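You operate a simulated robot arm through the tools that you are given. There is no shell and no other tool. Be economical: measure what you need, move in short steps, check, and stop when the job is done.

You run a simulated robot arm. Do the job below in one go: nothing can be reset, and whatever is moved stays where it is left.

JOB
Sand the grey mark off the clamped brush, then wax the middle of its back.
Fine: use the small sanding block, the green pad and the green box; sanding block back on the green mat, pad on the black one, lid shut; it stays clamped. Set down upright: small sanding block, green pad. A coat counts when it lies all over at full strength: go over it till it gets no stronger. What is to be rubbed or washed off counts as gone when no trace of it is left.

Only the result counts: the job must be done as asked and must still hold three seconds after the hand-in. Knocking over, shifting, dropping, spilling or breaking anything else fails it. A push-on lid holds only when it is set on centred and level and pressed home; a screw cap is set on level and turned clockwise until tight.

ROBOT AND FRAMES
A 7-joint arm with a two-finger parallel gripper, fixed in place. Base frame: the origin is at the foot of the arm, x ahead of it, y to its left, z up; the work surface is at about z = 0. Readings come in mm, degrees, newtons and seconds.
With the tool pointing down near the work surface it reaches from about 220 to 580 mm from the base axis. Its first joint turns from -66.0 to 66.0 degrees. Payload 2.5 kg.
The tool frame sits at the grasp point between the pads (the TCP): z along the fingers, y along the line on which they close. The tips reach 23 mm beyond it. The gripper opens to 94 mm. The fingers are 38 mm wide and 10 mm thick; the gripper's body (54 by 96 mm) begins 39 mm behind the TCP.
Orientation is told as [roll, pitch, yaw] about the base's x, y, z axes, in that order, counted from this pose: with the fingers straight down and closing along the base's y, the tool's x points along the base's -x, its y along +y and its z along -z.

CONTROLS
- The arm moves only by the tool send_rows. Its argument "commands" is a list of rows, each a list of 7 numbers: the shift along the tool's x, y, z in cm, then the turn, a rotation vector about the tool's x, y, z in rad, then the opening in per cent of the stroke, from 0 (shut) to 100 (fully open). In form: [[x, y, z, ax, ay, az, grip], ...]. A call has 1 to 12 rows; each row shifts and turns the commanded pose from where the row before left it, along the tool's axes as they then stand. Each row takes 0.2 s and may step no farther than 50 mm and 8.6 degrees from the row before; otherwise, or with a gripper value out of range, the whole call is refused. A pose out of reach is approached as far as the arm can. The call stops where the force on the tool passes 40 N (or 10 N more than at its start, if that is more) or the arm is blocked; 0.2 s more then pass. The fingers move at their own pace (about 108 mm/s each) and stop on an object; they squeeze with about 43 N. The grip force told is the motor's: it shows also when the fingers shut on nothing. Time passes only in rows, and 0.2 s behind the last, so rows that do not move let the fingers close. The reply holds the time, the measured pose of the TCP, the force on the tool along the base axes, the opening and the grip force, in the units named above and with some noise, with the torque about the TCP (base axes, N m) and any sound that the robot's microphone picked up.
- Cameras (640 x 400 px; columns grow to the right, rows downward): "scene" is fixed at [103.5, -392.1, 566.1]; the picture's right is [0.93, -0.37, 0.00], its down [-0.14, -0.36, -0.92] and it looks along [0.34, 0.86, -0.38] (base axes); focal length 361 px, centre (320, 200). "wrist" rides on the gripper at [86, 16, -74] in the tool frame; the picture's right is [-0.18, 0.98, 0.00], its down [-0.58, -0.11, -0.81] and it looks along [-0.79, -0.15, 0.59] (tool axes); focal length 243 px, centre (320, 200). There is no depth. A picture from a camera that has moved, and an enlarged one, comes with that camera's place and axes in the base frame and with its lens.
- camera(camera): a new picture of that camera. No time passes.
- enlarge(camera, box): a new picture of the part [left, top, right, bottom] of that camera's present view, enlarged. No time passes.
- hand_in(): hands the job in; it is judged then, once.

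Work in short steps. Places have to be worked out from the pictures, the camera data and where the tool is seen: move nearer, look again, correct. Check each grasp and each placing, and mend what went wrong. You have 120 turns and 84 pictures in all, those below and enlarged ones among them. Open the gripper and draw the arm clear of the work before you hand the job in, unless the task says otherwise; then end with one line.

The tools are called after "Request:" as a command line: name --pt "numbers of a row" for each row, then --argument value for the rest, lists and objects as JSON in quotes. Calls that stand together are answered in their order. send_rows: Moves the arm, as the interface text tells. Its arguments: {"type":"object","properties":{"commands":{"type":"array","items":{"type":"array","items":{"type":"number"}}}},"required":["commands"]} The other tools are called the same way: camera (camera) takes a picture; enlarge (camera, box) takes an enlarged picture of a part of a camera's view; hand_in () hands the job in.

At the start:

```text
time_s: 0.0
tcp_pos: [291.0, 165.6, 362.8]
ee_rot: [0.0, 0.0, 0.0]
ft_force: [0.6, 0.5, -0.5]
torque: [-0.02, 0.04, 0.01]
gripper_width: 94.2
grip_force: 0.0
```

scene: 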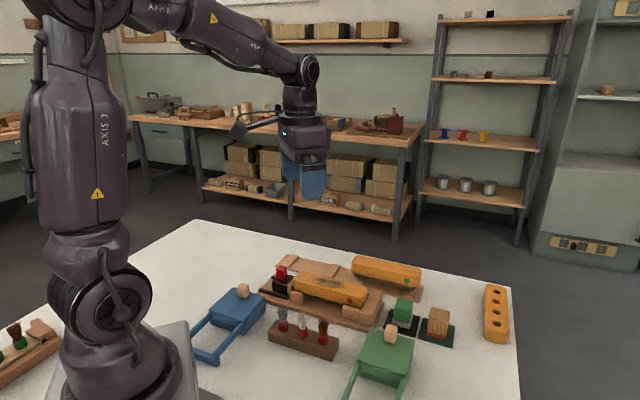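
wrist: 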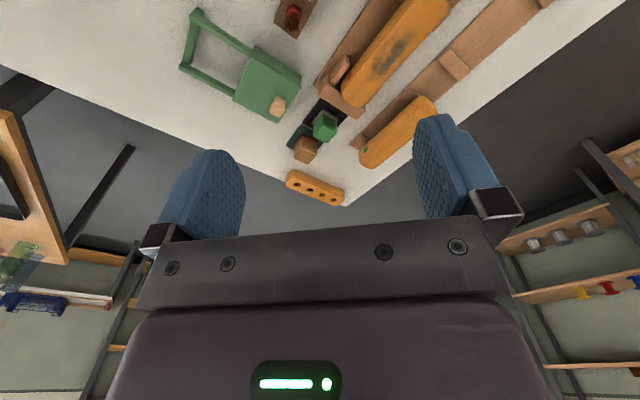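

I start by looking closer at the work area from the scene camera.

Request:
enlarge --camera "scene" --box '[180, 230, 340, 390]'

Request:
enlarge --camera "scene" --box '[330, 240, 520, 400]'

Request:
enlarge --camera "wrist" --box '[170, 0, 560, 210]'

```text
2.50 times, centred on (260, 310) of scene
camera zoom: at [103.5, -392.1, 566.1], right [0.93, -0.37, 0.0], down [-0.14, -0.36, -0.92], along [0.34, 0.86, -0.38], focal length 902 px, centre (470, -75)
```

zoom: 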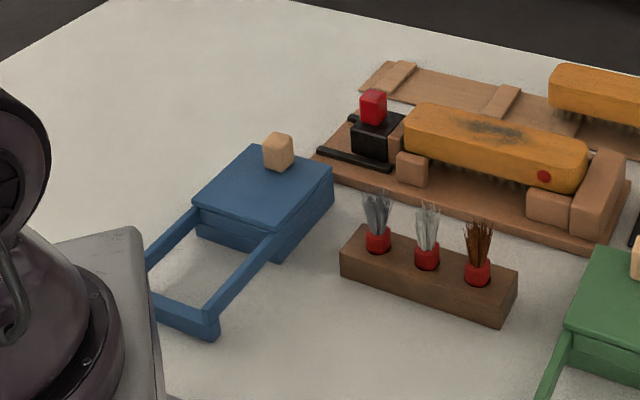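

```text
2.50 times, centred on (425, 320) of scene
camera zoom: at [103.5, -392.1, 566.1], right [0.93, -0.37, 0.0], down [-0.14, -0.36, -0.92], along [0.34, 0.86, -0.38], focal length 902 px, centre (58, -100)
```

zoom: 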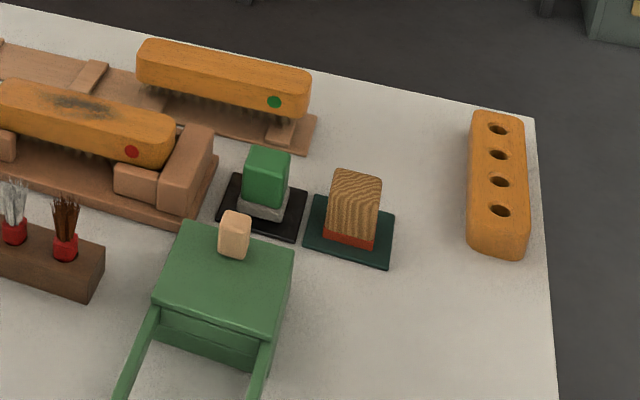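

```text
1.64 times, centred on (365, 105) of wrist
camera zoom: at [203.6, 181.2, 437.9], right [0.18, 0.98, 0.0], down [0.58, -0.11, 0.81], along [0.79, -0.15, -0.59], focal length 398 px, centre (246, 356)
```

zoom: 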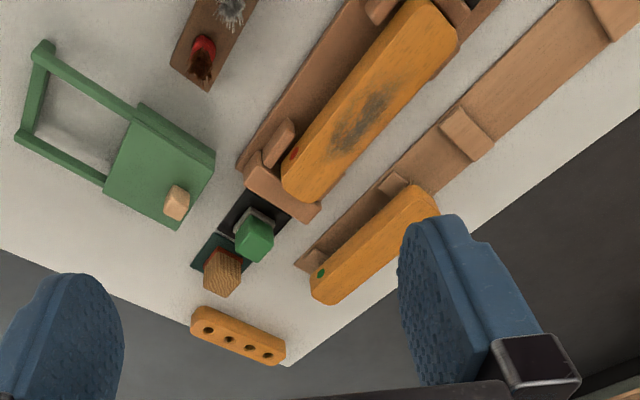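

Rough triangulation puts the brush around (360,245), the sanding block at (551,83), the green pad at (504,132) and the green box at (407,33). I move in to look at the box and mats from nearer.

Request:
send_rows --pt "-1 -2.64 2.82 0 0 0 100" --pt "-1 -2.64 2.82 0 0 0 100" --pt "-1 -2.64 2.82 0 0 0 100" --pt "-1 -2.64 2.82 0 0 0 100" --pt "0 0 0 0 0 0 100"

Request:
camera --camera "wrist"

```text
time_s: 1.2
tcp_pos: [331.0, 60.3, 251.6]
ee_rot: [0.0, 0.0, 0.0]
ft_force: [0.4, 0.2, -0.5]
torque: [0.0, 0.01, -0.01]
gripper_width: 94.0
grip_force: 0.1
```

```text
78 pictures are left
camera wrist: at [244.4, 75.9, 325.9], right [0.18, 0.98, 0.0], down [0.58, -0.11, 0.81], along [0.79, -0.15, -0.59], focal length 243 px, centre (320, 200)
```

wrist: 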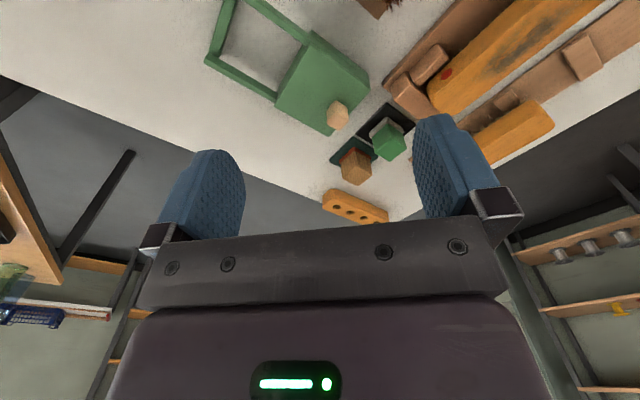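

Request:
enlarge --camera "wrist" --box '[190, 0, 430, 160]'

Request:
enlarge --camera "wrist" --box '[310, 60, 430, 230]'

Request:
enlarge --camera "scene" --box '[335, 320, 425, 400]'

```text
2.50 times, centred on (310, 80) of wrist
camera zoom: at [244.4, 75.9, 325.9], right [0.18, 0.98, 0.0], down [0.58, -0.11, 0.81], along [0.79, -0.15, -0.59], focal length 606 px, centre (345, 500)
```

zoom: 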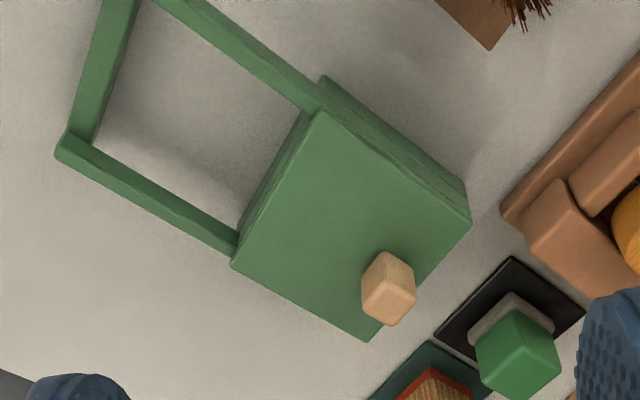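

```text
2.35 times, centred on (370, 145) of wrist
camera zoom: at [244.4, 75.9, 325.9], right [0.18, 0.98, 0.0], down [0.58, -0.11, 0.81], along [0.79, -0.15, -0.59], focal length 571 px, centre (202, 329)
```

zoom: 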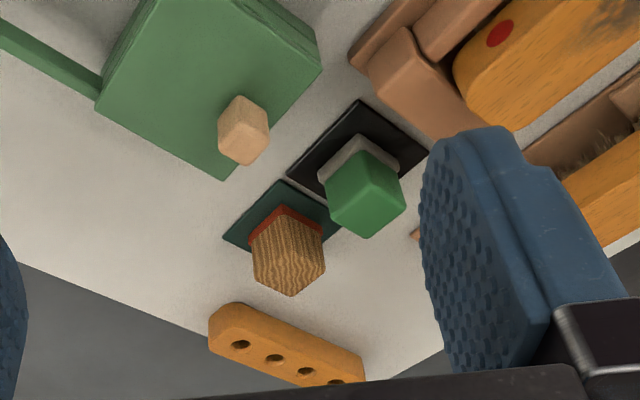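

```text
5.00 times, centred on (380, 360) of scene
camera zoom: at [103.5, -392.1, 566.1], right [0.93, -0.37, 0.0], down [-0.14, -0.36, -0.92], along [0.34, 0.86, -0.38], focal length 1804 px, centre (20, -600)
```

zoom: 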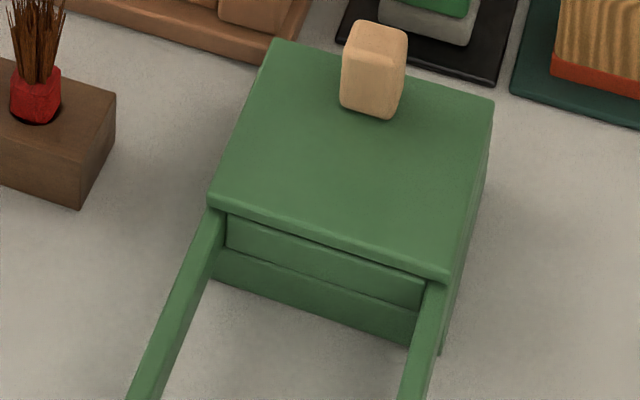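

The lids look like sliding ones (rails on the -x,-y side); box lid centre ≈(409,46), knob ≈(431,65), axes at 45°. Now I look at the two mats from closer with a yaw of 45°.

Request:
send_rows --pt "-3.475 0 1.79 0 0 0 100" --pt "-3.475 0 1.79 0 0 0 100" --pt "-3.475 0 1.79 0 0 0 100" --pt "-3.475 0 1.79 0 0 0 100" --pt "0 0 0 0 0 -0.131 100" --pt "0 0 0 0 0 -0.131 100" --pt "0 0 0 0 0 -0.131 100" --pt "0 0 0 0 0 -0.131 100" --pt "0 0 0 0 0 -0.131 100" --pt "0 0 0 0 0 -0.131 100" --pt "0 0 0 0 0 0 100"

Request:
camera --camera "wrist"

```text
time_s: 3.6
tcp_pos: [469.5, 59.0, 178.5]
ee_rot: [0.1, 0.0, 45.2]
ft_force: [-0.4, 0.6, 0.2]
torque: [0.04, 0.04, 0.02]
gripper_width: 94.2
grip_force: 0.0
```

```text
74 pictures are left
camera wrist: at [396.7, 9.7, 253.3], right [-0.57, 0.82, 0.0], down [0.49, 0.34, 0.81], along [0.66, 0.46, -0.59], focal length 243 px, centre (320, 200)
```

wrist: 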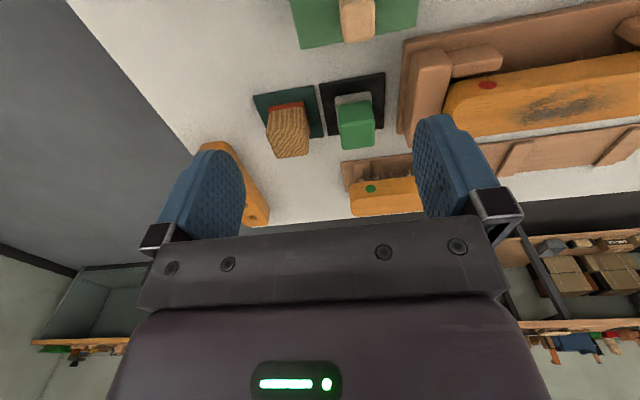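

Request:
enlarge --camera "wrist" --box '[240, 60, 400, 160]'

Request:
enlarge --camera "wrist" --box '[390, 0, 640, 170]'

```text
4.00 times, centred on (320, 110) of wrist
camera zoom: at [396.7, 9.7, 253.3], right [-0.57, 0.82, 0.0], down [0.49, 0.34, 0.81], along [0.66, 0.46, -0.59], focal length 970 px, centre (320, 560)
```

zoom: 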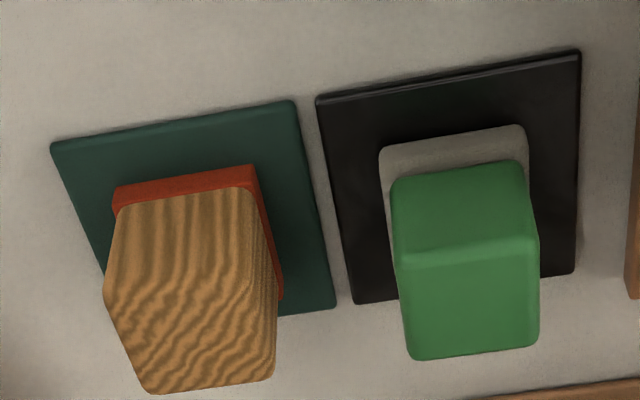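

```text
2.35 times, centred on (515, 85) of wrist
camera zoom: at [396.7, 9.7, 253.3], right [-0.57, 0.82, 0.0], down [0.49, 0.34, 0.81], along [0.66, 0.46, -0.59], focal length 571 px, centre (-139, 471)
```

zoom: 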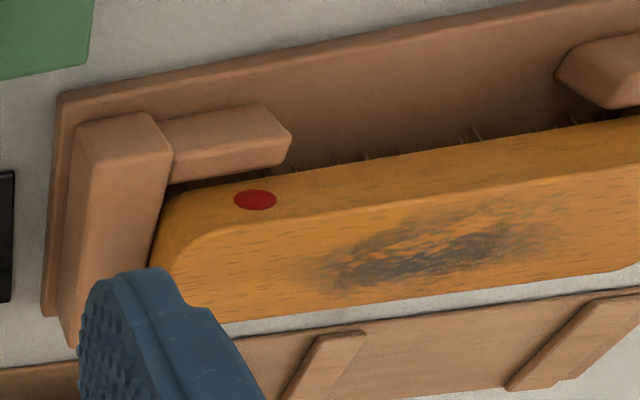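

Mats are 68 mm squares at 45°, black centre ≈(507.6,133.8), green ≈(560,81); block top z≈50. The clamped brush runs along (-1,1), top z≈75, mark around (376,238). I go above the sanding block with the fingers partly open and check.

Request:
send_rows --pt "-3.97 -2.4 0 0 0 0 64" --pt "-3.97 -2.4 0 0 0 0 64" --pt "0 0 4 0 0 0 64" --pt "0 0 4 0 0 0 64" --pt "0 0 1.5 0 0 0 64" --pt "0 0 0 0 0 0 64"

Request:
camera --camera "wrist"

Request:
enlarge --camera "scene" --box '[370, 240, 490, 360]'

```text
time_s: 5.0
tcp_pos: [559.5, 81.0, 85.2]
ee_rot: [0.1, 0.0, 45.1]
ft_force: [0.7, 0.6, 0.8]
torque: [0.02, -0.02, -0.01]
gripper_width: 60.5
grip_force: 0.0
```

```text
71 pictures are left
camera wrist: at [486.7, 31.2, 158.3], right [-0.57, 0.82, 0.0], down [0.49, 0.33, 0.81], along [0.66, 0.46, -0.59], focal length 243 px, centre (320, 200)
```

wrist: 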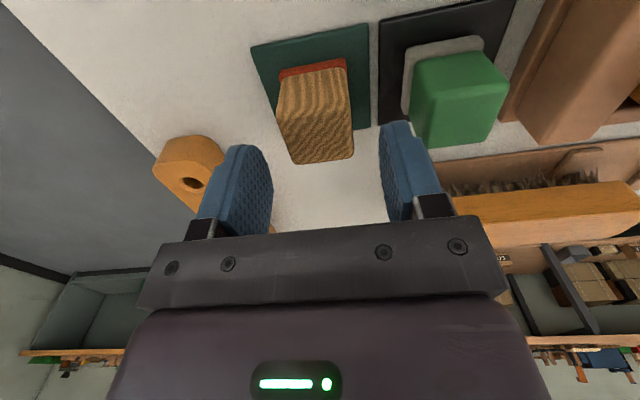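

```text
3.33 times, centred on (430, 300) of scene
camera zoom: at [103.5, -392.1, 566.1], right [0.93, -0.37, 0.0], down [-0.14, -0.36, -0.92], along [0.34, 0.86, -0.38], focal length 1203 px, centre (-47, -133)
```

zoom: 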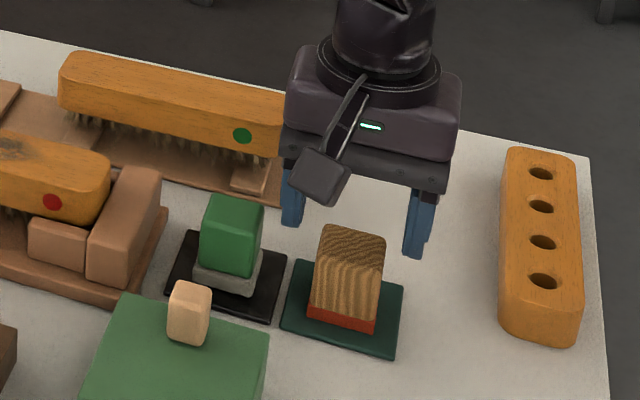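

Fingers straddle the block with clearance to the pad. Descend to z≈38 and close.

Request:
send_rows --pt "0 0 2.4 0 0 0 64" --pt "0 0 2.3 0 0 0 64" --pt "0 0 0 0 0 0 64" --pt "0 0 0 0 0 0 30" --pt "0 0 0 0 0 0 30" --pt "0 0 0 0 0 0 30"

```text
time_s: 6.4
tcp_pos: [559.9, 83.3, 37.0]
ee_rot: [-0.1, 0.0, 45.1]
ft_force: [0.7, 0.4, 0.1]
torque: [0.05, 0.02, 0.03]
gripper_width: 39.2
grip_force: 43.1
```

Block gripped (39 mm wide). Lift and carry to above the mark.

Request:
send_rows --pt "0 0 -4 0 0 0 20" --pt "0 0 -4 0 0 0 20" --pt "0 0 -4 0 0 0 20" --pt "0.35 3.95 0 0 0 0 20" --pt "0.35 3.95 0 0 0 0 20" --pt "0.35 3.95 0 0 0 0 20" --pt "0.35 3.95 0 0 0 0 20" --pt "0.35 3.95 0 0 0 0 20" --pt "0.35 3.95 0 0 0 0 20" --pt "0 0 0 0 0 0 20"

Request:
camera --camera "scene"

Request:
camera --camera "wrist"

```text
time_s: 8.6
tcp_pos: [376.6, 234.5, 156.3]
ee_rot: [0.1, 0.0, 45.1]
ft_force: [0.2, -1.0, -0.9]
torque: [0.01, -0.01, 0.05]
gripper_width: 39.0
grip_force: 42.7
```

```text
69 pictures are left
```

scene: 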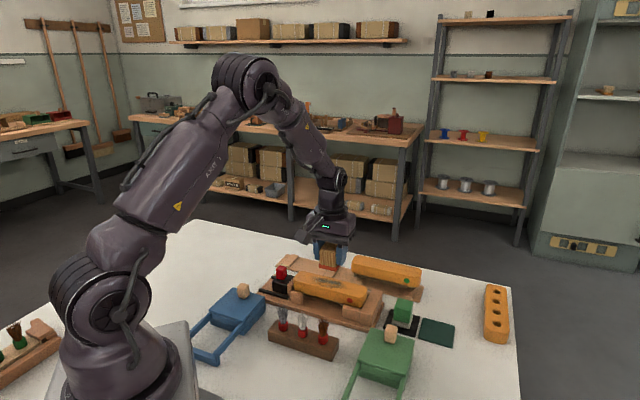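

```text
68 pictures are left
camera wrist: at [303.9, 185.0, 230.0], right [-0.57, 0.82, 0.0], down [0.49, 0.33, 0.81], along [0.67, 0.46, -0.59], focal length 243 px, centre (320, 200)
```

wrist: 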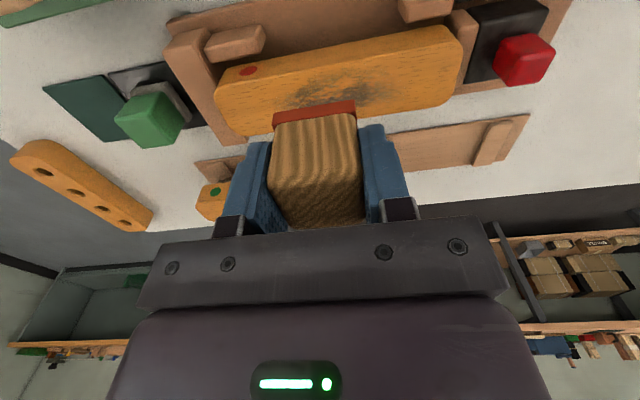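

Red sanding face is down; brush top spans q=-175..-12 with the mark in the middle. Descend to just above the brush.

Request:
send_rows --pt "0 0 2 0 0 0 20" --pt "0 0 2 0 0 0 20" --pt "0 0 0.3 0 0 0 20" --pt "0 0 0.2 0 0 0 20" --pt "0 0 0.2 0 0 0 20" --pt "0 0 0 0 0 0 20"

```text
time_s: 10.0
tcp_pos: [377.5, 234.1, 109.6]
ee_rot: [0.0, 0.0, 45.1]
ft_force: [-0.4, -0.1, -0.1]
torque: [0.01, 0.0, 0.0]
gripper_width: 39.2
grip_force: 43.3
```

Request:
send_rows --pt "0 0 0.1 0 0 0 20" --pt "0 0 0.1 0 0 0 20" --pt "0 0 0.1 0 0 0 20" --pt "0 0 0 0 0 0 20"

```text
time_s: 11.0
tcp_pos: [376.9, 234.1, 107.3]
ee_rot: [-0.1, 0.0, 45.2]
ft_force: [0.5, -0.5, -0.8]
torque: [0.01, -0.01, 0.0]
gripper_width: 39.1
grip_force: 43.0
```

No contact yet; continue down in 1 mm steps.

Request:
send_rows --pt "0 0 0.1 0 0 0 20" --pt "0 0 0.1 0 0 0 20" --pt "0 0 0 0 0 0 20"

Request:
enlarge --camera "scene" --box '[260, 210, 400, 330]'

```text
time_s: 11.8
tcp_pos: [377.6, 234.3, 106.2]
ee_rot: [0.0, 0.0, 45.1]
ft_force: [1.0, -0.1, 0.4]
torque: [0.0, -0.01, 0.0]
gripper_width: 39.3
grip_force: 42.4
```

```text
3.33 times, centred on (330, 270) of scene
camera zoom: at [103.5, -392.1, 566.1], right [0.93, -0.37, 0.0], down [-0.14, -0.36, -0.92], along [0.34, 0.86, -0.38], focal length 1203 px, centre (287, -33)
```

zoom: 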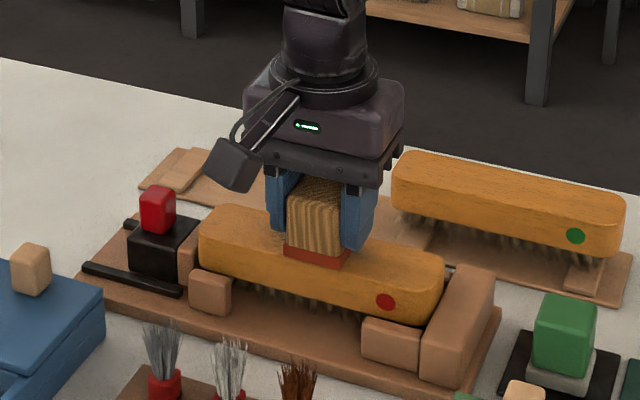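

Aligned over the brush, still no contact. Continue down.

Request:
send_rows --pt "0 0 0.1 0 0 0 20" --pt "0 0 0.1 0 0 0 20" --pt "0 0 0.1 0 0 0 20" --pt "0 0 0.1 0 0 0 20" --pt "0 0 0 0 0 0 20"

```text
time_s: 13.0
tcp_pos: [376.4, 234.5, 100.9]
ee_rot: [0.0, 0.0, 45.0]
ft_force: [-0.3, -0.1, -1.3]
torque: [0.01, -0.02, 0.04]
gripper_width: 39.1
grip_force: 43.4
```

Request:
send_rows --pt "0 0 0.1 0 0 0 20" --pt "0 0 0.1 0 0 0 20" --pt "0 0 0.1 0 0 0 20" --pt "0 0 0 0 0 0 20"

```text
time_s: 14.0
tcp_pos: [376.8, 234.4, 98.8]
ee_rot: [0.0, 0.0, 45.1]
ft_force: [-1.7, -0.4, 3.7]
torque: [0.02, 0.01, 0.02]
gripper_width: 39.1
grip_force: 43.3
```

Contact at TCP z≈99, so the brush top is at z≈66, which shifts the centreline to p≈441. I shift 9 mm across, press slightly and stroke along.

Request:
send_rows --pt "-0.45 0 0.05 0 0 0 20" --pt "-0.45 0 0.05 0 0 0 20" --pt "0 1.5 0 0 0 0 20" --pt "0 1.5 0 0 0 0 20" --pt "0 1.5 0 0 0 0 20" --pt "0 -1.6 0 0 0 0 20" --pt "0 -1.6 0 0 0 0 20" --pt "0 -1.6 0 0 0 0 20" --pt "0 -1.6 0 0 0 0 20" --pt "0 -1.6 0 0 0 0 20" --pt "0 0 0 0 0 0 20"

Request:
enlarge --camera "scene" --box '[260, 210, 400, 330]'

```text
time_s: 16.4
tcp_pos: [408.4, 216.4, 98.3]
ee_rot: [0.0, 0.0, 45.1]
ft_force: [-4.6, 4.3, 21.2]
torque: [0.28, 0.21, 0.05]
gripper_width: 39.2
grip_force: 43.2
```

```text
3.33 times, centred on (330, 270) of scene
camera zoom: at [103.4, -392.2, 566.1], right [0.93, -0.37, 0.0], down [-0.14, -0.36, -0.92], along [0.34, 0.86, -0.38], focal length 1203 px, centre (287, -33)
```

zoom: 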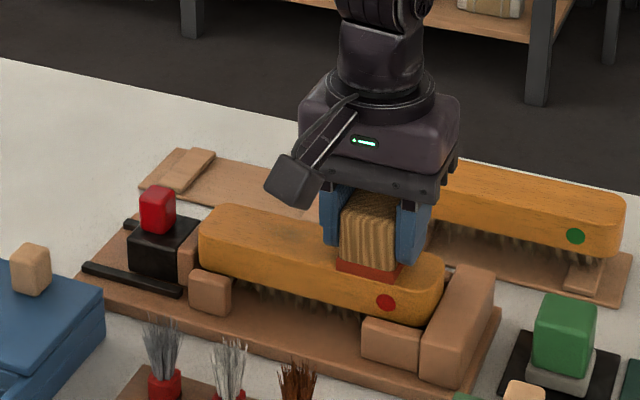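

The mark is fading. More strokes with slight lateral shifts.

Request:
send_rows --pt "0 1.7 0 0 0 0 20" --pt "0 1.7 0 0 0 0 20" --pt "0 1.7 0 0 0 0 20" --pt "0 1.7 0 0 0 0 20" --pt "0 1.7 0 0 0 0 20" --pt "-0.4 0 0 0 0 0 20" --pt "0 -1.7 0 0 0 0 20" --pt "0 -1.7 0 0 0 0 20" --pt "0 -1.7 0 0 0 0 20" --pt "0 -1.7 0 0 0 0 20" --pt "0 -1.7 0 0 0 0 20" --pt "0.8 0 0 0 0 0 20"

Request:
send_rows --pt "0 1.7 0 0 0 0 20" --pt "0 1.7 0 0 0 0 20" --pt "0 1.7 0 0 0 0 20" --pt "0 1.7 0 0 0 0 20" --pt "0 1.7 0 0 0 0 20" --pt "-0.4 0 0 0 0 0 20" --pt "0 -1.7 0 0 0 0 20" --pt "0 -1.7 0 0 0 0 20" --pt "0 -1.7 0 0 0 0 20" --pt "0 -1.7 0 0 0 0 20" --pt "0 -1.7 0 0 0 0 20" --pt "0 0 -3 0 0 0 20"

Request:
enlarge --camera "scene" --box '[280, 240, 380, 330]'

Request:
camera --camera "wrist"

```text
time_s: 19.0
tcp_pos: [406.4, 213.0, 98.8]
ee_rot: [-0.1, -0.1, 45.1]
ft_force: [0.8, 0.2, 4.2]
torque: [0.09, -0.06, -0.02]
gripper_width: 39.2
grip_force: 42.8
```

```text
time_s: 21.6
tcp_pos: [407.8, 213.6, 128.1]
ee_rot: [0.0, 0.1, 44.9]
ft_force: [0.0, -0.1, -0.3]
torque: [0.01, 0.0, 0.0]
gripper_width: 38.9
grip_force: 42.3
```

```text
4.44 times, centred on (330, 285) of scene
camera zoom: at [103.5, -392.1, 566.1], right [0.93, -0.37, 0.0], down [-0.14, -0.36, -0.92], along [0.34, 0.86, -0.38], focal length 1604 px, centre (276, -178)
```

zoom: 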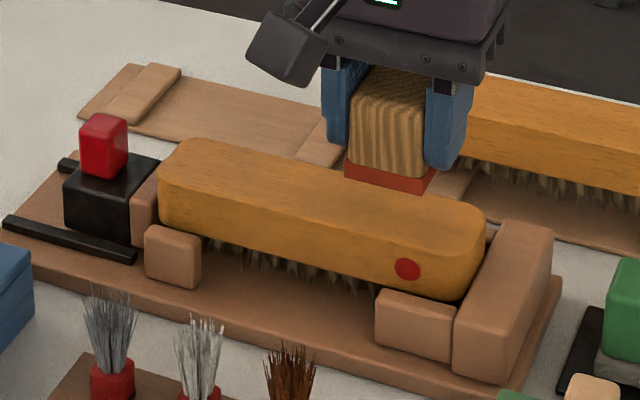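

```text
64 pictures are left
camera wrist: at [335.7, 164.7, 202.8], right [-0.57, 0.82, 0.0], down [0.49, 0.33, 0.81], along [0.66, 0.46, -0.59], focal length 243 px, centre (320, 200)
```

wrist: 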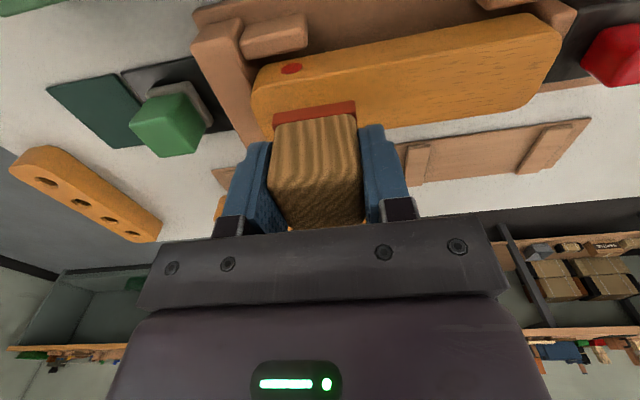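

The mark looks gone; I do one more pair of passes at wider lateral offsets to leave no faint trace.

Request:
send_rows --pt "-0.7 0 2.9 0 0 0 20" --pt "0 0 0.2 0 0 0 20" --pt "0 1.8 0 0 0 0 20" --pt "0 1.8 0 0 0 0 20" --pt "0 1.8 0 0 0 0 20" --pt "0 1.8 0 0 0 0 20" --pt "0 1.8 0 0 0 0 20" --pt "0 -2 0 0 0 0 20" --pt "0 -2 0 0 0 0 20" --pt "0 -2 0 0 0 0 20" --pt "0 -2 0 0 0 0 20" --pt "0 -1 0 0 0 0 20"

Request:
send_rows --pt "0.7 0 0 0 0 0 20" --pt "0.7 0 0 0 0 0 20" --pt "0 1.8 0 0 0 0 20" --pt "0 1.8 0 0 0 0 20" --pt "0 1.8 0 0 0 0 20" --pt "0 1.8 0 0 0 0 20" --pt "0 1.8 0 0 0 0 20" --pt "0 -2 0 0 0 0 20" --pt "0 -2 0 0 0 0 20" --pt "0 -2 0 0 0 0 20" --pt "0 -2 0 0 0 0 20" --pt "0 -1 0 0 0 0 20"

```text
time_s: 24.2
tcp_pos: [411.7, 221.8, 97.4]
ee_rot: [0.0, 0.0, 45.2]
ft_force: [-7.7, 5.8, 24.6]
torque: [0.32, 0.32, -0.02]
gripper_width: 39.2
grip_force: 42.9
```

```text
time_s: 26.8
tcp_pos: [403.3, 209.9, 95.9]
ee_rot: [0.0, 0.0, 45.1]
ft_force: [-5.1, 5.3, 18.0]
torque: [0.34, 0.11, 0.04]
gripper_width: 38.9
grip_force: 42.8
```

Lift and carry the block back above the green mat, then inspect.

Request:
send_rows --pt "0 0 -3 0 0 0 20" --pt "0 0 -2.5 0 0 0 20" --pt "-0.404 -4.02 0 0 0 0 20" --pt "-0.404 -4.02 0 0 0 0 20" --pt "-0.404 -4.02 0 0 0 0 20" --pt "-0.404 -4.02 0 0 0 0 20" --pt "-0.404 -4.02 0 0 0 0 20" --pt "0 0 0 0 0 0 20"

Request:
enlarge --camera "scene" --box '[280, 240, 380, 330]'

Request:
camera --camera "wrist"

Request:
enlarge --camera "scene" --box '[370, 240, 490, 360]'

```text
time_s: 28.6
tcp_pos: [559.2, 83.8, 149.3]
ee_rot: [0.0, 0.0, 45.1]
ft_force: [0.0, -1.0, -1.1]
torque: [0.0, 0.01, 0.02]
gripper_width: 39.4
grip_force: 42.9
```

```text
4.44 times, centred on (330, 285) of scene
camera zoom: at [103.5, -392.1, 566.1], right [0.93, -0.37, 0.0], down [-0.14, -0.36, -0.92], along [0.34, 0.86, -0.38], focal length 1604 px, centre (276, -178)
```

zoom: 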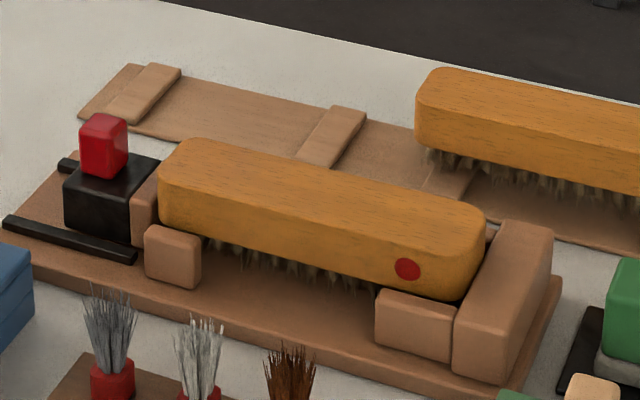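

```text
62 pictures are left
camera wrist: at [486.3, 33.2, 224.0], right [-0.57, 0.82, 0.0], down [0.49, 0.34, 0.81], along [0.66, 0.46, -0.59], focal length 243 px, centre (320, 200)
```

wrist: 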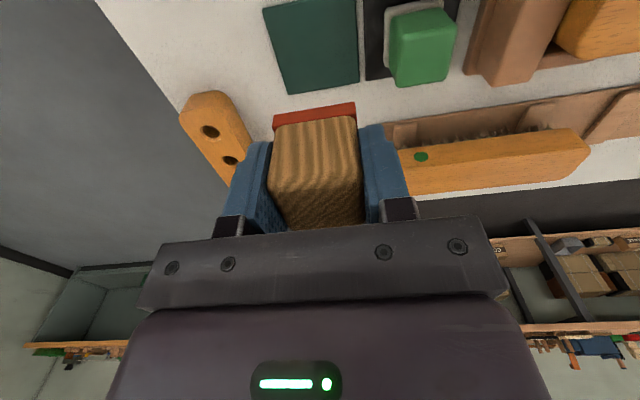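

```text
3.33 times, centred on (430, 300) of scene
camera zoom: at [103.5, -392.1, 566.1], right [0.93, -0.37, 0.0], down [-0.14, -0.36, -0.92], along [0.34, 0.86, -0.38], focal length 1203 px, centre (-47, -133)
```

zoom: 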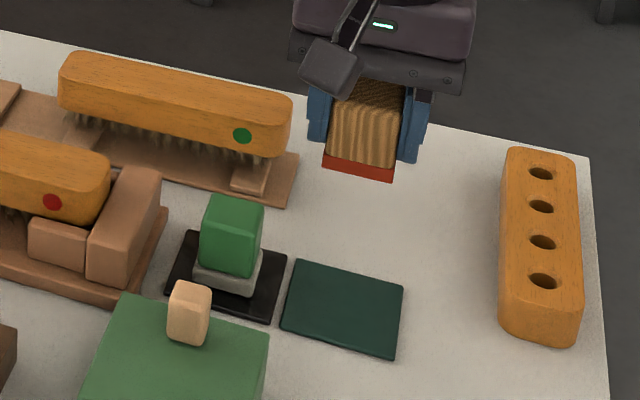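

Brush is clean and the block hangs straight over the green mat. Lower it.

Request:
send_rows --pt "0 0 4 0 0 0 20" --pt "0 0 4 0 0 0 20" --pt "0 0 2.5 0 0 0 20" --pt "0 0 0.3 0 0 0 20" --pt "0 0 0.15 0 0 0 20" --pt "0 0 0 0 0 0 20"

```text
time_s: 30.0
tcp_pos: [558.9, 83.8, 41.3]
ee_rot: [-0.1, -0.1, 45.1]
ft_force: [-0.5, 0.6, -0.5]
torque: [0.0, -0.02, -0.02]
gripper_width: 39.1
grip_force: 43.2
```

Request:
send_rows --pt "0 0 0.1 0 0 0 20" --pt "0 0 0.1 0 0 0 20" --pt "0 0 0.1 0 0 0 20" --pt "0 0 0 0 0 0 20"

```text
time_s: 31.0
tcp_pos: [558.8, 82.8, 38.7]
ee_rot: [-0.1, -0.1, 45.1]
ft_force: [-0.5, 0.2, -0.2]
torque: [0.03, 0.01, 0.0]
gripper_width: 39.4
grip_force: 43.3
```

Request:
send_rows --pt "0 0 0.1 0 0 0 20" --pt "0 0 0.1 0 0 0 20" --pt "0 0 0 0 0 0 20"

```text
time_s: 31.8
tcp_pos: [559.7, 83.7, 36.7]
ee_rot: [0.1, 0.0, 45.2]
ft_force: [0.1, -0.4, 0.6]
torque: [-0.03, 0.03, -0.01]
gripper_width: 39.2
grip_force: 43.0
```

Request:
send_rows --pt "0 0 0.1 0 0 0 20" --pt "0 0 0.1 0 0 0 20" --pt "0 0 0 0 0 0 20"

```text
time_s: 32.6
tcp_pos: [560.4, 82.9, 36.5]
ee_rot: [0.0, -0.1, 45.2]
ft_force: [-10.7, -0.5, 16.9]
torque: [-0.02, 0.27, 0.02]
gripper_width: 39.1
grip_force: 43.5
```

Block is on the mat. Ease back 1 mm, open to 64 %, rise.

Request:
send_rows --pt "0 0 -0.1 0 0 0 20" --pt "0 0 0 0 0 0 45" --pt "0 0 0 0 0 0 64" --pt "0 0 0 0 0 0 64" --pt "0 0 -2 0 0 0 64" --pt "0 0 -4 0 0 0 64" --pt "0 0 -4 0 0 0 64" --pt "0 0 0 0 0 0 64"

Request:
enlarge --camera "scene" --box '[370, 240, 490, 360]'

```text
time_s: 34.4
tcp_pos: [560.8, 83.7, 136.7]
ee_rot: [-0.1, 0.1, 45.0]
ft_force: [0.2, 0.3, -0.5]
torque: [0.0, -0.01, 0.04]
gripper_width: 60.1
grip_force: 0.1
```

```text
3.33 times, centred on (430, 300) of scene
camera zoom: at [103.5, -392.1, 566.1], right [0.93, -0.37, 0.0], down [-0.14, -0.36, -0.92], along [0.34, 0.86, -0.38], focal length 1203 px, centre (-47, -133)
```

zoom: 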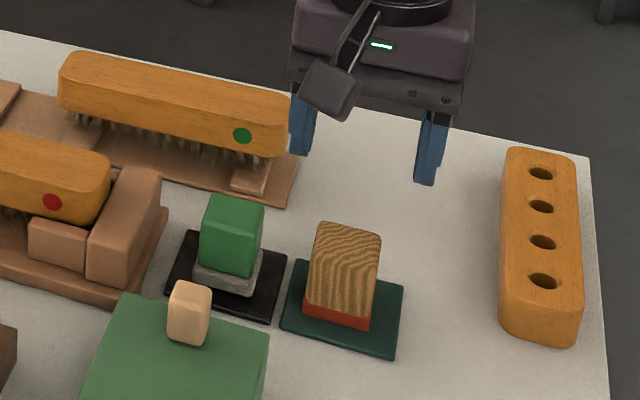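

Block sits upright on its mat. Now to the green box's knob at ≈(431,64); go above it and look.

Request:
send_rows --pt "3.5 2.6 0 0 0 0 50" --pt "3.5 2.6 0 0 0 0 50" --pt "3.5 2.6 0 0 0 0 50" --pt "0 0 2.5 0 0 0 50" --pt "0 0 0 0 0 0 50"

Request:
camera --camera "wrist"

Request:
enlarge --camera "scene" --box '[330, 270, 450, 400]'

```text
time_s: 35.6
tcp_pos: [429.9, 64.9, 108.4]
ee_rot: [0.0, -0.1, 45.2]
ft_force: [0.3, 0.0, 0.3]
torque: [-0.01, -0.02, 0.01]
gripper_width: 46.9
grip_force: 0.0
```

```text
59 pictures are left
camera wrist: at [356.8, 13.9, 182.9], right [-0.57, 0.82, 0.0], down [0.49, 0.34, 0.81], along [0.67, 0.46, -0.59], focal length 243 px, centre (320, 200)
```

wrist: 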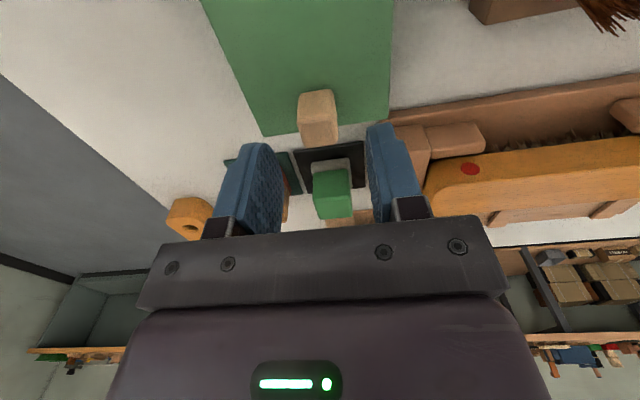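

```text
3.08 times, centred on (390, 335) of scene
camera zoom: at [103.5, -392.1, 566.1], right [0.93, -0.37, 0.0], down [-0.14, -0.36, -0.92], along [0.34, 0.86, -0.38], focal length 1110 px, centre (105, -215)
```

zoom: 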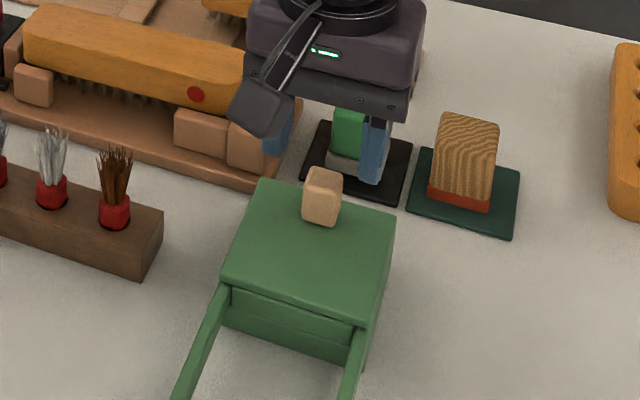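

Gripper is centred over the knob. Descend to TCP z≈73 and close.

Request:
send_rows --pt "0 0 2 0 0 0 50" --pt "0 0 1 0 0 0 50" --pt "0 0 0.5 0 0 0 50" --pt "0 0 0 0 0 0 10" --pt "0 0 0 0 0 0 10" --pt "0 0 0 0 0 0 10"

Request:
enlarge --camera "scene" --box '[350, 290, 430, 360]'

```text
time_s: 37.0
tcp_pos: [430.2, 62.6, 76.2]
ee_rot: [-0.2, 0.0, 45.1]
ft_force: [5.2, -5.3, -4.4]
torque: [0.15, -0.17, 0.0]
gripper_width: 21.6
grip_force: 45.0
```

```text
5.71 times, centred on (390, 325) of scene
camera zoom: at [103.5, -392.1, 566.1], right [0.93, -0.37, 0.0], down [-0.14, -0.36, -0.92], along [0.34, 0.86, -0.38], focal length 2062 px, centre (-80, -514)
```

zoom: 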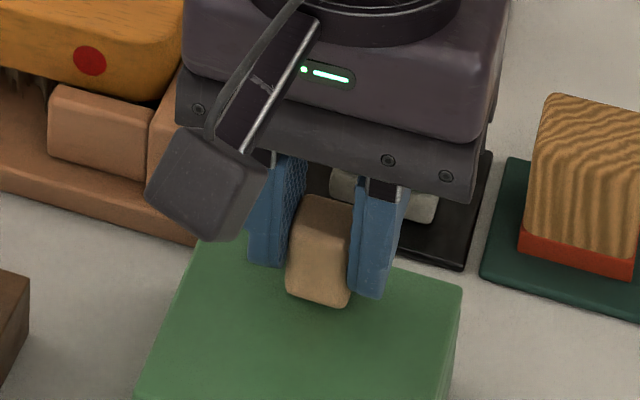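

Knob gripped. Try sliding the lid 10 mm toward the rails and watch the force.

Request:
send_rows --pt "0 -0.1 0.05 0 0 0 10" --pt "0.5 0 0 0 0 0 10" --pt "0.5 0 0 0 0 0 10" --pt "0 0 0 0 0 0 10"

Request:
enlarge --camera "scene" --box '[330, 290, 430, 400]'

```text
time_s: 38.0
tcp_pos: [423.4, 56.4, 76.6]
ee_rot: [0.0, 0.0, 45.1]
ft_force: [6.2, -5.2, -8.2]
torque: [0.48, -0.53, -0.04]
gripper_width: 21.4
grip_force: 45.2
```

```text
3.64 times, centred on (380, 345) of scene
camera zoom: at [103.5, -392.1, 566.1], right [0.93, -0.37, 0.0], down [-0.14, -0.36, -0.92], along [0.34, 0.86, -0.38], focal length 1312 px, centre (102, -327)
```

zoom: 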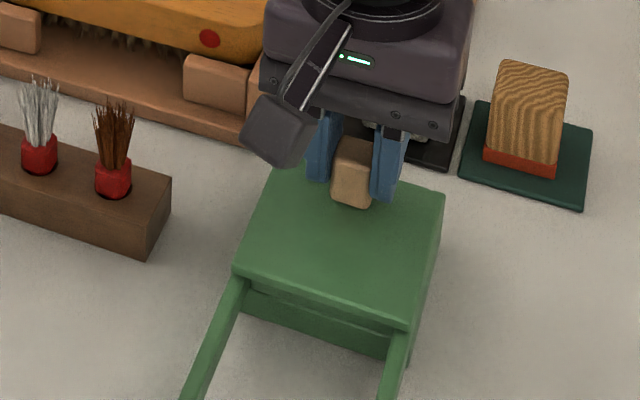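

It slides freely. Continue with small corrections for side load.

Request:
send_rows --pt "0.5 -0.1 0.05 0 0 0 10" --pt "1 0 0 0 0 0 10" --pt "1 0 0 0 0 0 10" --pt "1 0 0 0 0 0 10" --pt "0 0 0 0 0 0 10"

```text
time_s: 39.2
tcp_pos: [399.7, 31.2, 75.8]
ee_rot: [0.1, 0.0, 45.2]
ft_force: [-9.5, 8.6, 15.0]
torque: [-0.18, 0.25, -0.31]
gripper_width: 21.3
grip_force: 45.0
```

Request:
send_rows --pt "0.5 0.08 -0.06 0 0 0 10" --pt "1 0 0 0 0 0 10" --pt "1 0 0 0 0 0 10" --pt "0.5 0 0 0 0 0 10" --pt "0 0 0 0 0 0 10"

Request:
camera --camera "scene"

Request:
camera --camera "wrist"

```text
time_s: 40.4
tcp_pos: [377.4, 10.5, 75.1]
ee_rot: [0.0, 0.0, 45.0]
ft_force: [1.8, -1.5, -2.0]
torque: [0.2, -0.24, 0.08]
gripper_width: 21.4
grip_force: 44.6
```

```text
55 pictures are left
```

scene: 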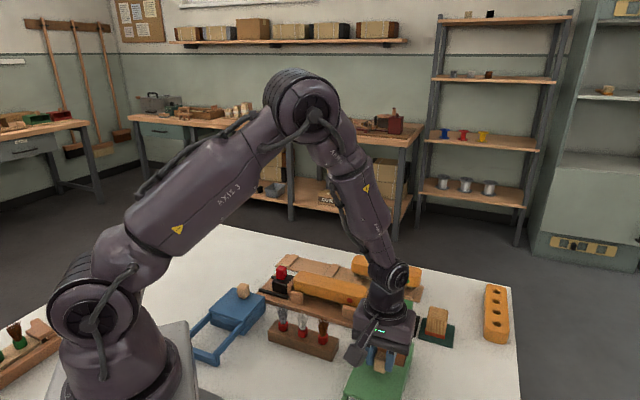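

```text
54 pictures are left
camera wrist: at [304.8, -39.9, 149.6], right [-0.57, 0.82, 0.0], down [0.49, 0.34, 0.81], along [0.67, 0.46, -0.59], focal length 243 px, centre (320, 200)
```

wrist: 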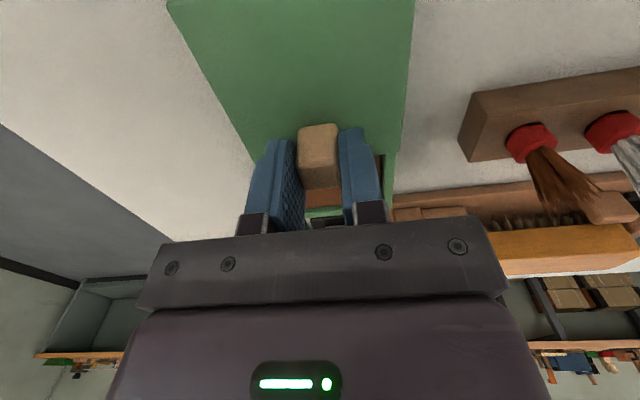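

Slid 74 mm, wax visible. Another 8 mm, carefully.

Request:
send_rows --pt "0.3 0 0 0 0 0 10" --pt "0.3 0 0 0 0 0 10" --pt "0.2 0 0 0 0 0 10" --pt "0 0 0 0 0 0 10"

```text
time_s: 41.4
tcp_pos: [371.9, 3.9, 76.1]
ee_rot: [0.0, 0.0, 45.1]
ft_force: [0.6, -2.9, 5.1]
torque: [-0.28, 0.31, -0.2]
gripper_width: 21.6
grip_force: 45.3
```

Release the knob and rise to look into the box.

Request:
send_rows --pt "0 0 0 0 0 0 40" --pt "0 0 0 0 0 0 50" --pt "0 0 -3 0 0 0 50" --pt "0 0 -5 0 0 0 50" --pt "0 0 -3 0 0 0 50" --pt "0 0 0 0 0 0 50"

Request:
camera --camera "wrist"

Request:
enlarge --camera "scene" --box '[330, 290, 430, 400]'

```text
time_s: 42.8
tcp_pos: [372.3, 3.0, 186.0]
ee_rot: [-0.1, 0.0, 45.1]
ft_force: [0.5, -0.8, 0.6]
torque: [0.02, -0.03, 0.03]
gripper_width: 46.7
grip_force: 0.1
```

```text
53 pictures are left
camera wrist: at [299.3, -46.5, 260.4], right [-0.57, 0.82, 0.0], down [0.49, 0.34, 0.81], along [0.66, 0.46, -0.59], focal length 243 px, centre (320, 200)
```

wrist: 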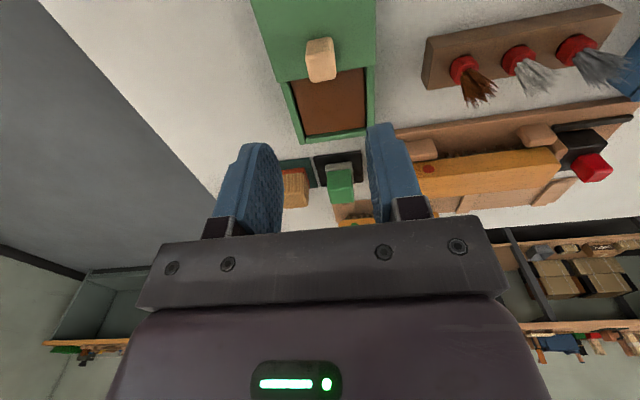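

```text
3.64 times, centred on (380, 345) of scene
camera zoom: at [103.5, -392.1, 566.1], right [0.93, -0.37, 0.0], down [-0.14, -0.36, -0.92], along [0.34, 0.86, -0.38], focal length 1312 px, centre (102, -327)
```

zoom: 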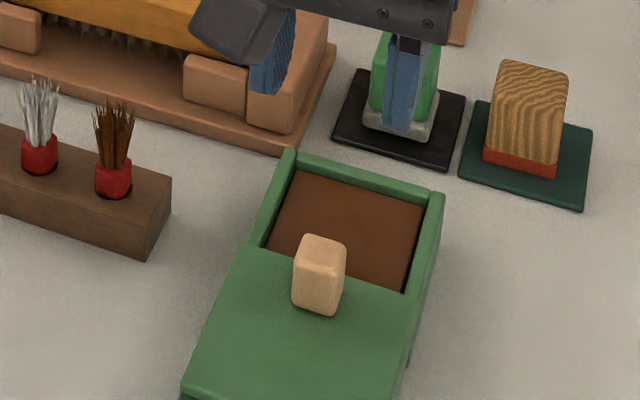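

The box is open: wax area about 65×72 mm centred near (411,46). Now go over the green pad at ≈(508,134), gripper opened to 52 mm.

Request:
send_rows --pt "-4.72 -0.09 0 0 0 0 56" --pt "-4.72 -0.09 0 0 0 0 56" --pt "-4.72 -0.09 0 0 0 0 56" --pt "-4.72 -0.09 0 0 0 0 56" --pt "0 0 4.5 0 0 0 56" --pt "0 0 4.5 0 0 0 56" --pt "0 0 0 0 0 0 56"

Request:
camera --camera "wrist"

Request:
enlarge --camera "scene" --box '[350, 240, 470, 360]'

```text
time_s: 44.4
tcp_pos: [509.7, 137.4, 95.8]
ee_rot: [0.0, 0.0, 45.1]
ft_force: [-0.2, -0.5, 1.5]
torque: [0.02, 0.02, -0.04]
gripper_width: 52.6
grip_force: 0.0
```

```text
51 pictures are left
camera wrist: at [436.7, 87.4, 169.9], right [-0.57, 0.82, 0.0], down [0.49, 0.34, 0.81], along [0.67, 0.46, -0.59], focal length 243 px, centre (320, 200)
```

wrist: 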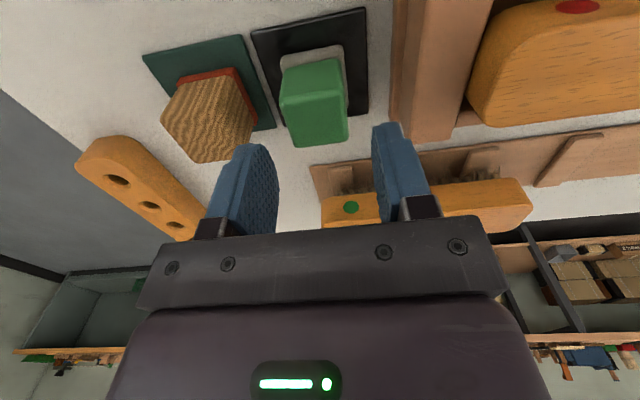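

```text
3.33 times, centred on (410, 300) of scene
camera zoom: at [103.5, -392.1, 566.1], right [0.93, -0.37, 0.0], down [-0.14, -0.36, -0.92], along [0.34, 0.86, -0.38], focal length 1203 px, centre (20, -133)
```

zoom: 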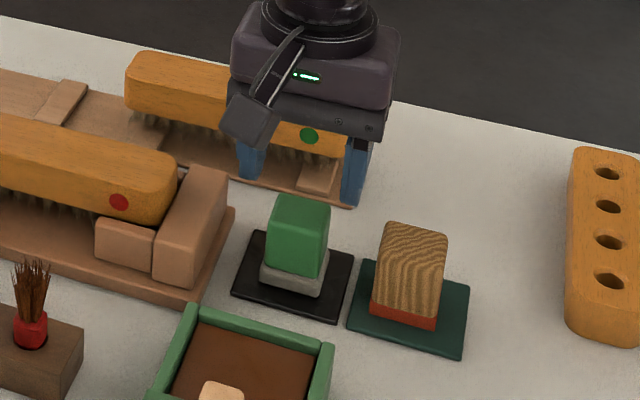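

Nearly centred (3 mm off along the fingers' width). Correct, descend to z≈49 and close.

Request:
send_rows --pt "0.3 -0.1 2.4 0 0 0 56" --pt "0 0 2.3 0 0 0 56" --pt "0 0 0 0 0 0 56" --pt "0 0 0 0 0 0 25" --pt "0 0 0 0 0 0 25" --pt "0 0 0 0 0 0 25"

Request:
enlarge --camera "scene" --box '[370, 260, 450, 340]'

```text
time_s: 45.8
tcp_pos: [509.5, 133.3, 50.0]
ee_rot: [0.0, 0.0, 45.2]
ft_force: [-0.1, 0.3, -0.6]
torque: [0.0, 0.02, 0.01]
gripper_width: 35.2
grip_force: 43.0
```

```text
5.00 times, centred on (410, 300) of scene
camera zoom: at [103.5, -392.1, 566.1], right [0.93, -0.37, 0.0], down [-0.14, -0.36, -0.92], along [0.34, 0.86, -0.38], focal length 1804 px, centre (-130, -300)
```

zoom: 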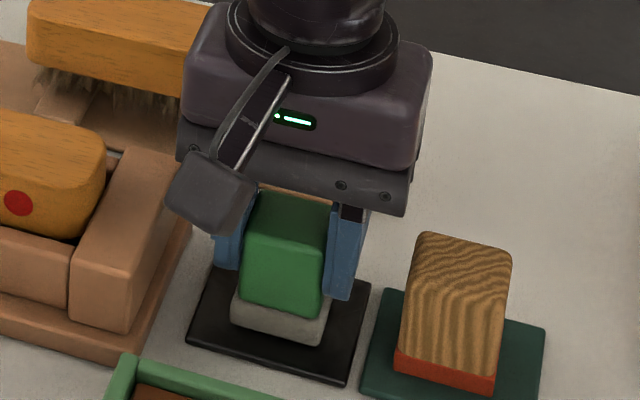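

Pad gripped (35 mm). Lift and carry above the wax.

Request:
send_rows --pt "0 0 -3.5 0 0 0 20" --pt "0 0 -3.5 0 0 0 20" --pt "3.17 0.18 0 0 0 0 20" --pt "3.17 0.18 0 0 0 0 20" --pt "3.17 0.18 0 0 0 0 20" --pt "3.17 0.18 0 0 0 0 20" --pt "0 0 1.5 0 0 0 20" --pt "0 0 0 0 0 0 20"

Request:
enlarge --camera "scene" --box '[330, 270, 450, 400]'

Request:
camera --camera "wrist"

```text
time_s: 47.6
tcp_pos: [412.2, 48.4, 103.1]
ee_rot: [0.0, 0.0, 45.2]
ft_force: [-0.8, -0.9, -0.5]
torque: [-0.01, -0.02, -0.01]
gripper_width: 35.0
grip_force: 42.8
```

```text
3.08 times, centred on (390, 335) of scene
camera zoom: at [103.5, -392.1, 566.1], right [0.93, -0.37, 0.0], down [-0.14, -0.36, -0.92], along [0.34, 0.86, -0.38], focal length 1110 px, centre (105, -215)
```

zoom: 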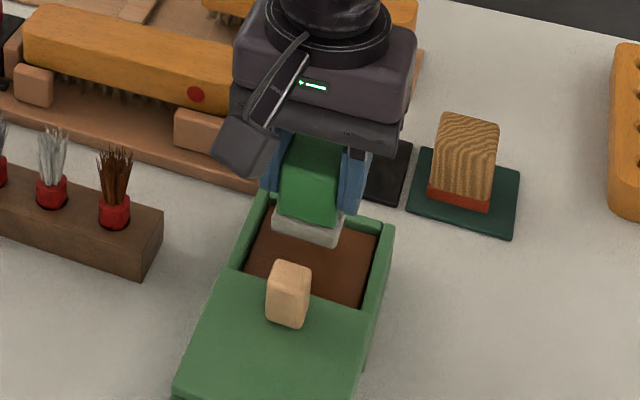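

```text
47 pictures are left
camera wrist: at [339.8, -1.8, 176.7], right [-0.57, 0.82, 0.0], down [0.49, 0.34, 0.81], along [0.66, 0.46, -0.59], focal length 243 px, centre (320, 200)
```

wrist: 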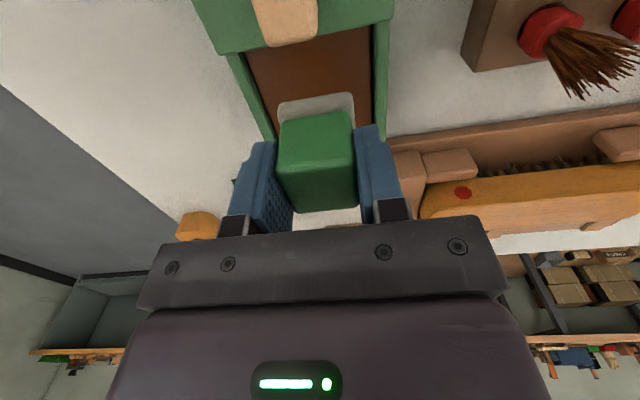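

Well centred over the wax. Lower toward it.

Request:
send_rows --pt "0 0 1.5 0 0 0 20" --pt "0 0 0.5 0 0 0 20" --pt "0 0 0.3 0 0 0 20" --pt "0 0 0.2 0 0 0 20" --pt "0 0 0.2 0 0 0 20" --pt "0 0 0 0 0 0 20"

```text
time_s: 49.0
tcp_pos: [410.6, 47.7, 75.5]
ee_rot: [0.0, 0.0, 45.1]
ft_force: [-0.2, 0.1, -0.5]
torque: [-0.02, -0.03, 0.03]
gripper_width: 35.1
grip_force: 42.9
```

Request:
send_rows --pt "0 0 0.2 0 0 0 20" --pt "0 0 0.2 0 0 0 20" --pt "0 0 0.2 0 0 0 20" --pt "0 0 0 0 0 0 20"

```text
time_s: 50.0
tcp_pos: [413.1, 48.9, 71.8]
ee_rot: [-0.1, -0.2, 45.1]
ft_force: [-8.3, 0.6, 35.1]
torque: [0.09, 0.14, -0.01]
gripper_width: 35.3
grip_force: 43.3
```

Contact with wax. Ease off and rub a few small strokes to load the pad, then lift.

Request:
send_rows --pt "0 0 -0.2 0 0 0 20" --pt "0 0.8 0 0 0 0 20" --pt "0 -0.8 0 0 0 0 20" --pt "0 -0.8 0 0 0 0 20" --pt "0 0.8 0 0 0 0 20" --pt "0.6 0 0 0 0 0 20" --pt "-0.6 0 0 0 0 0 20" --pt "0 0 0 0 0 0 20"

```text
time_s: 51.8
tcp_pos: [412.3, 48.6, 73.4]
ee_rot: [0.0, 0.0, 45.2]
ft_force: [0.3, -0.1, -1.2]
torque: [0.02, -0.01, -0.02]
gripper_width: 34.8
grip_force: 42.8
```

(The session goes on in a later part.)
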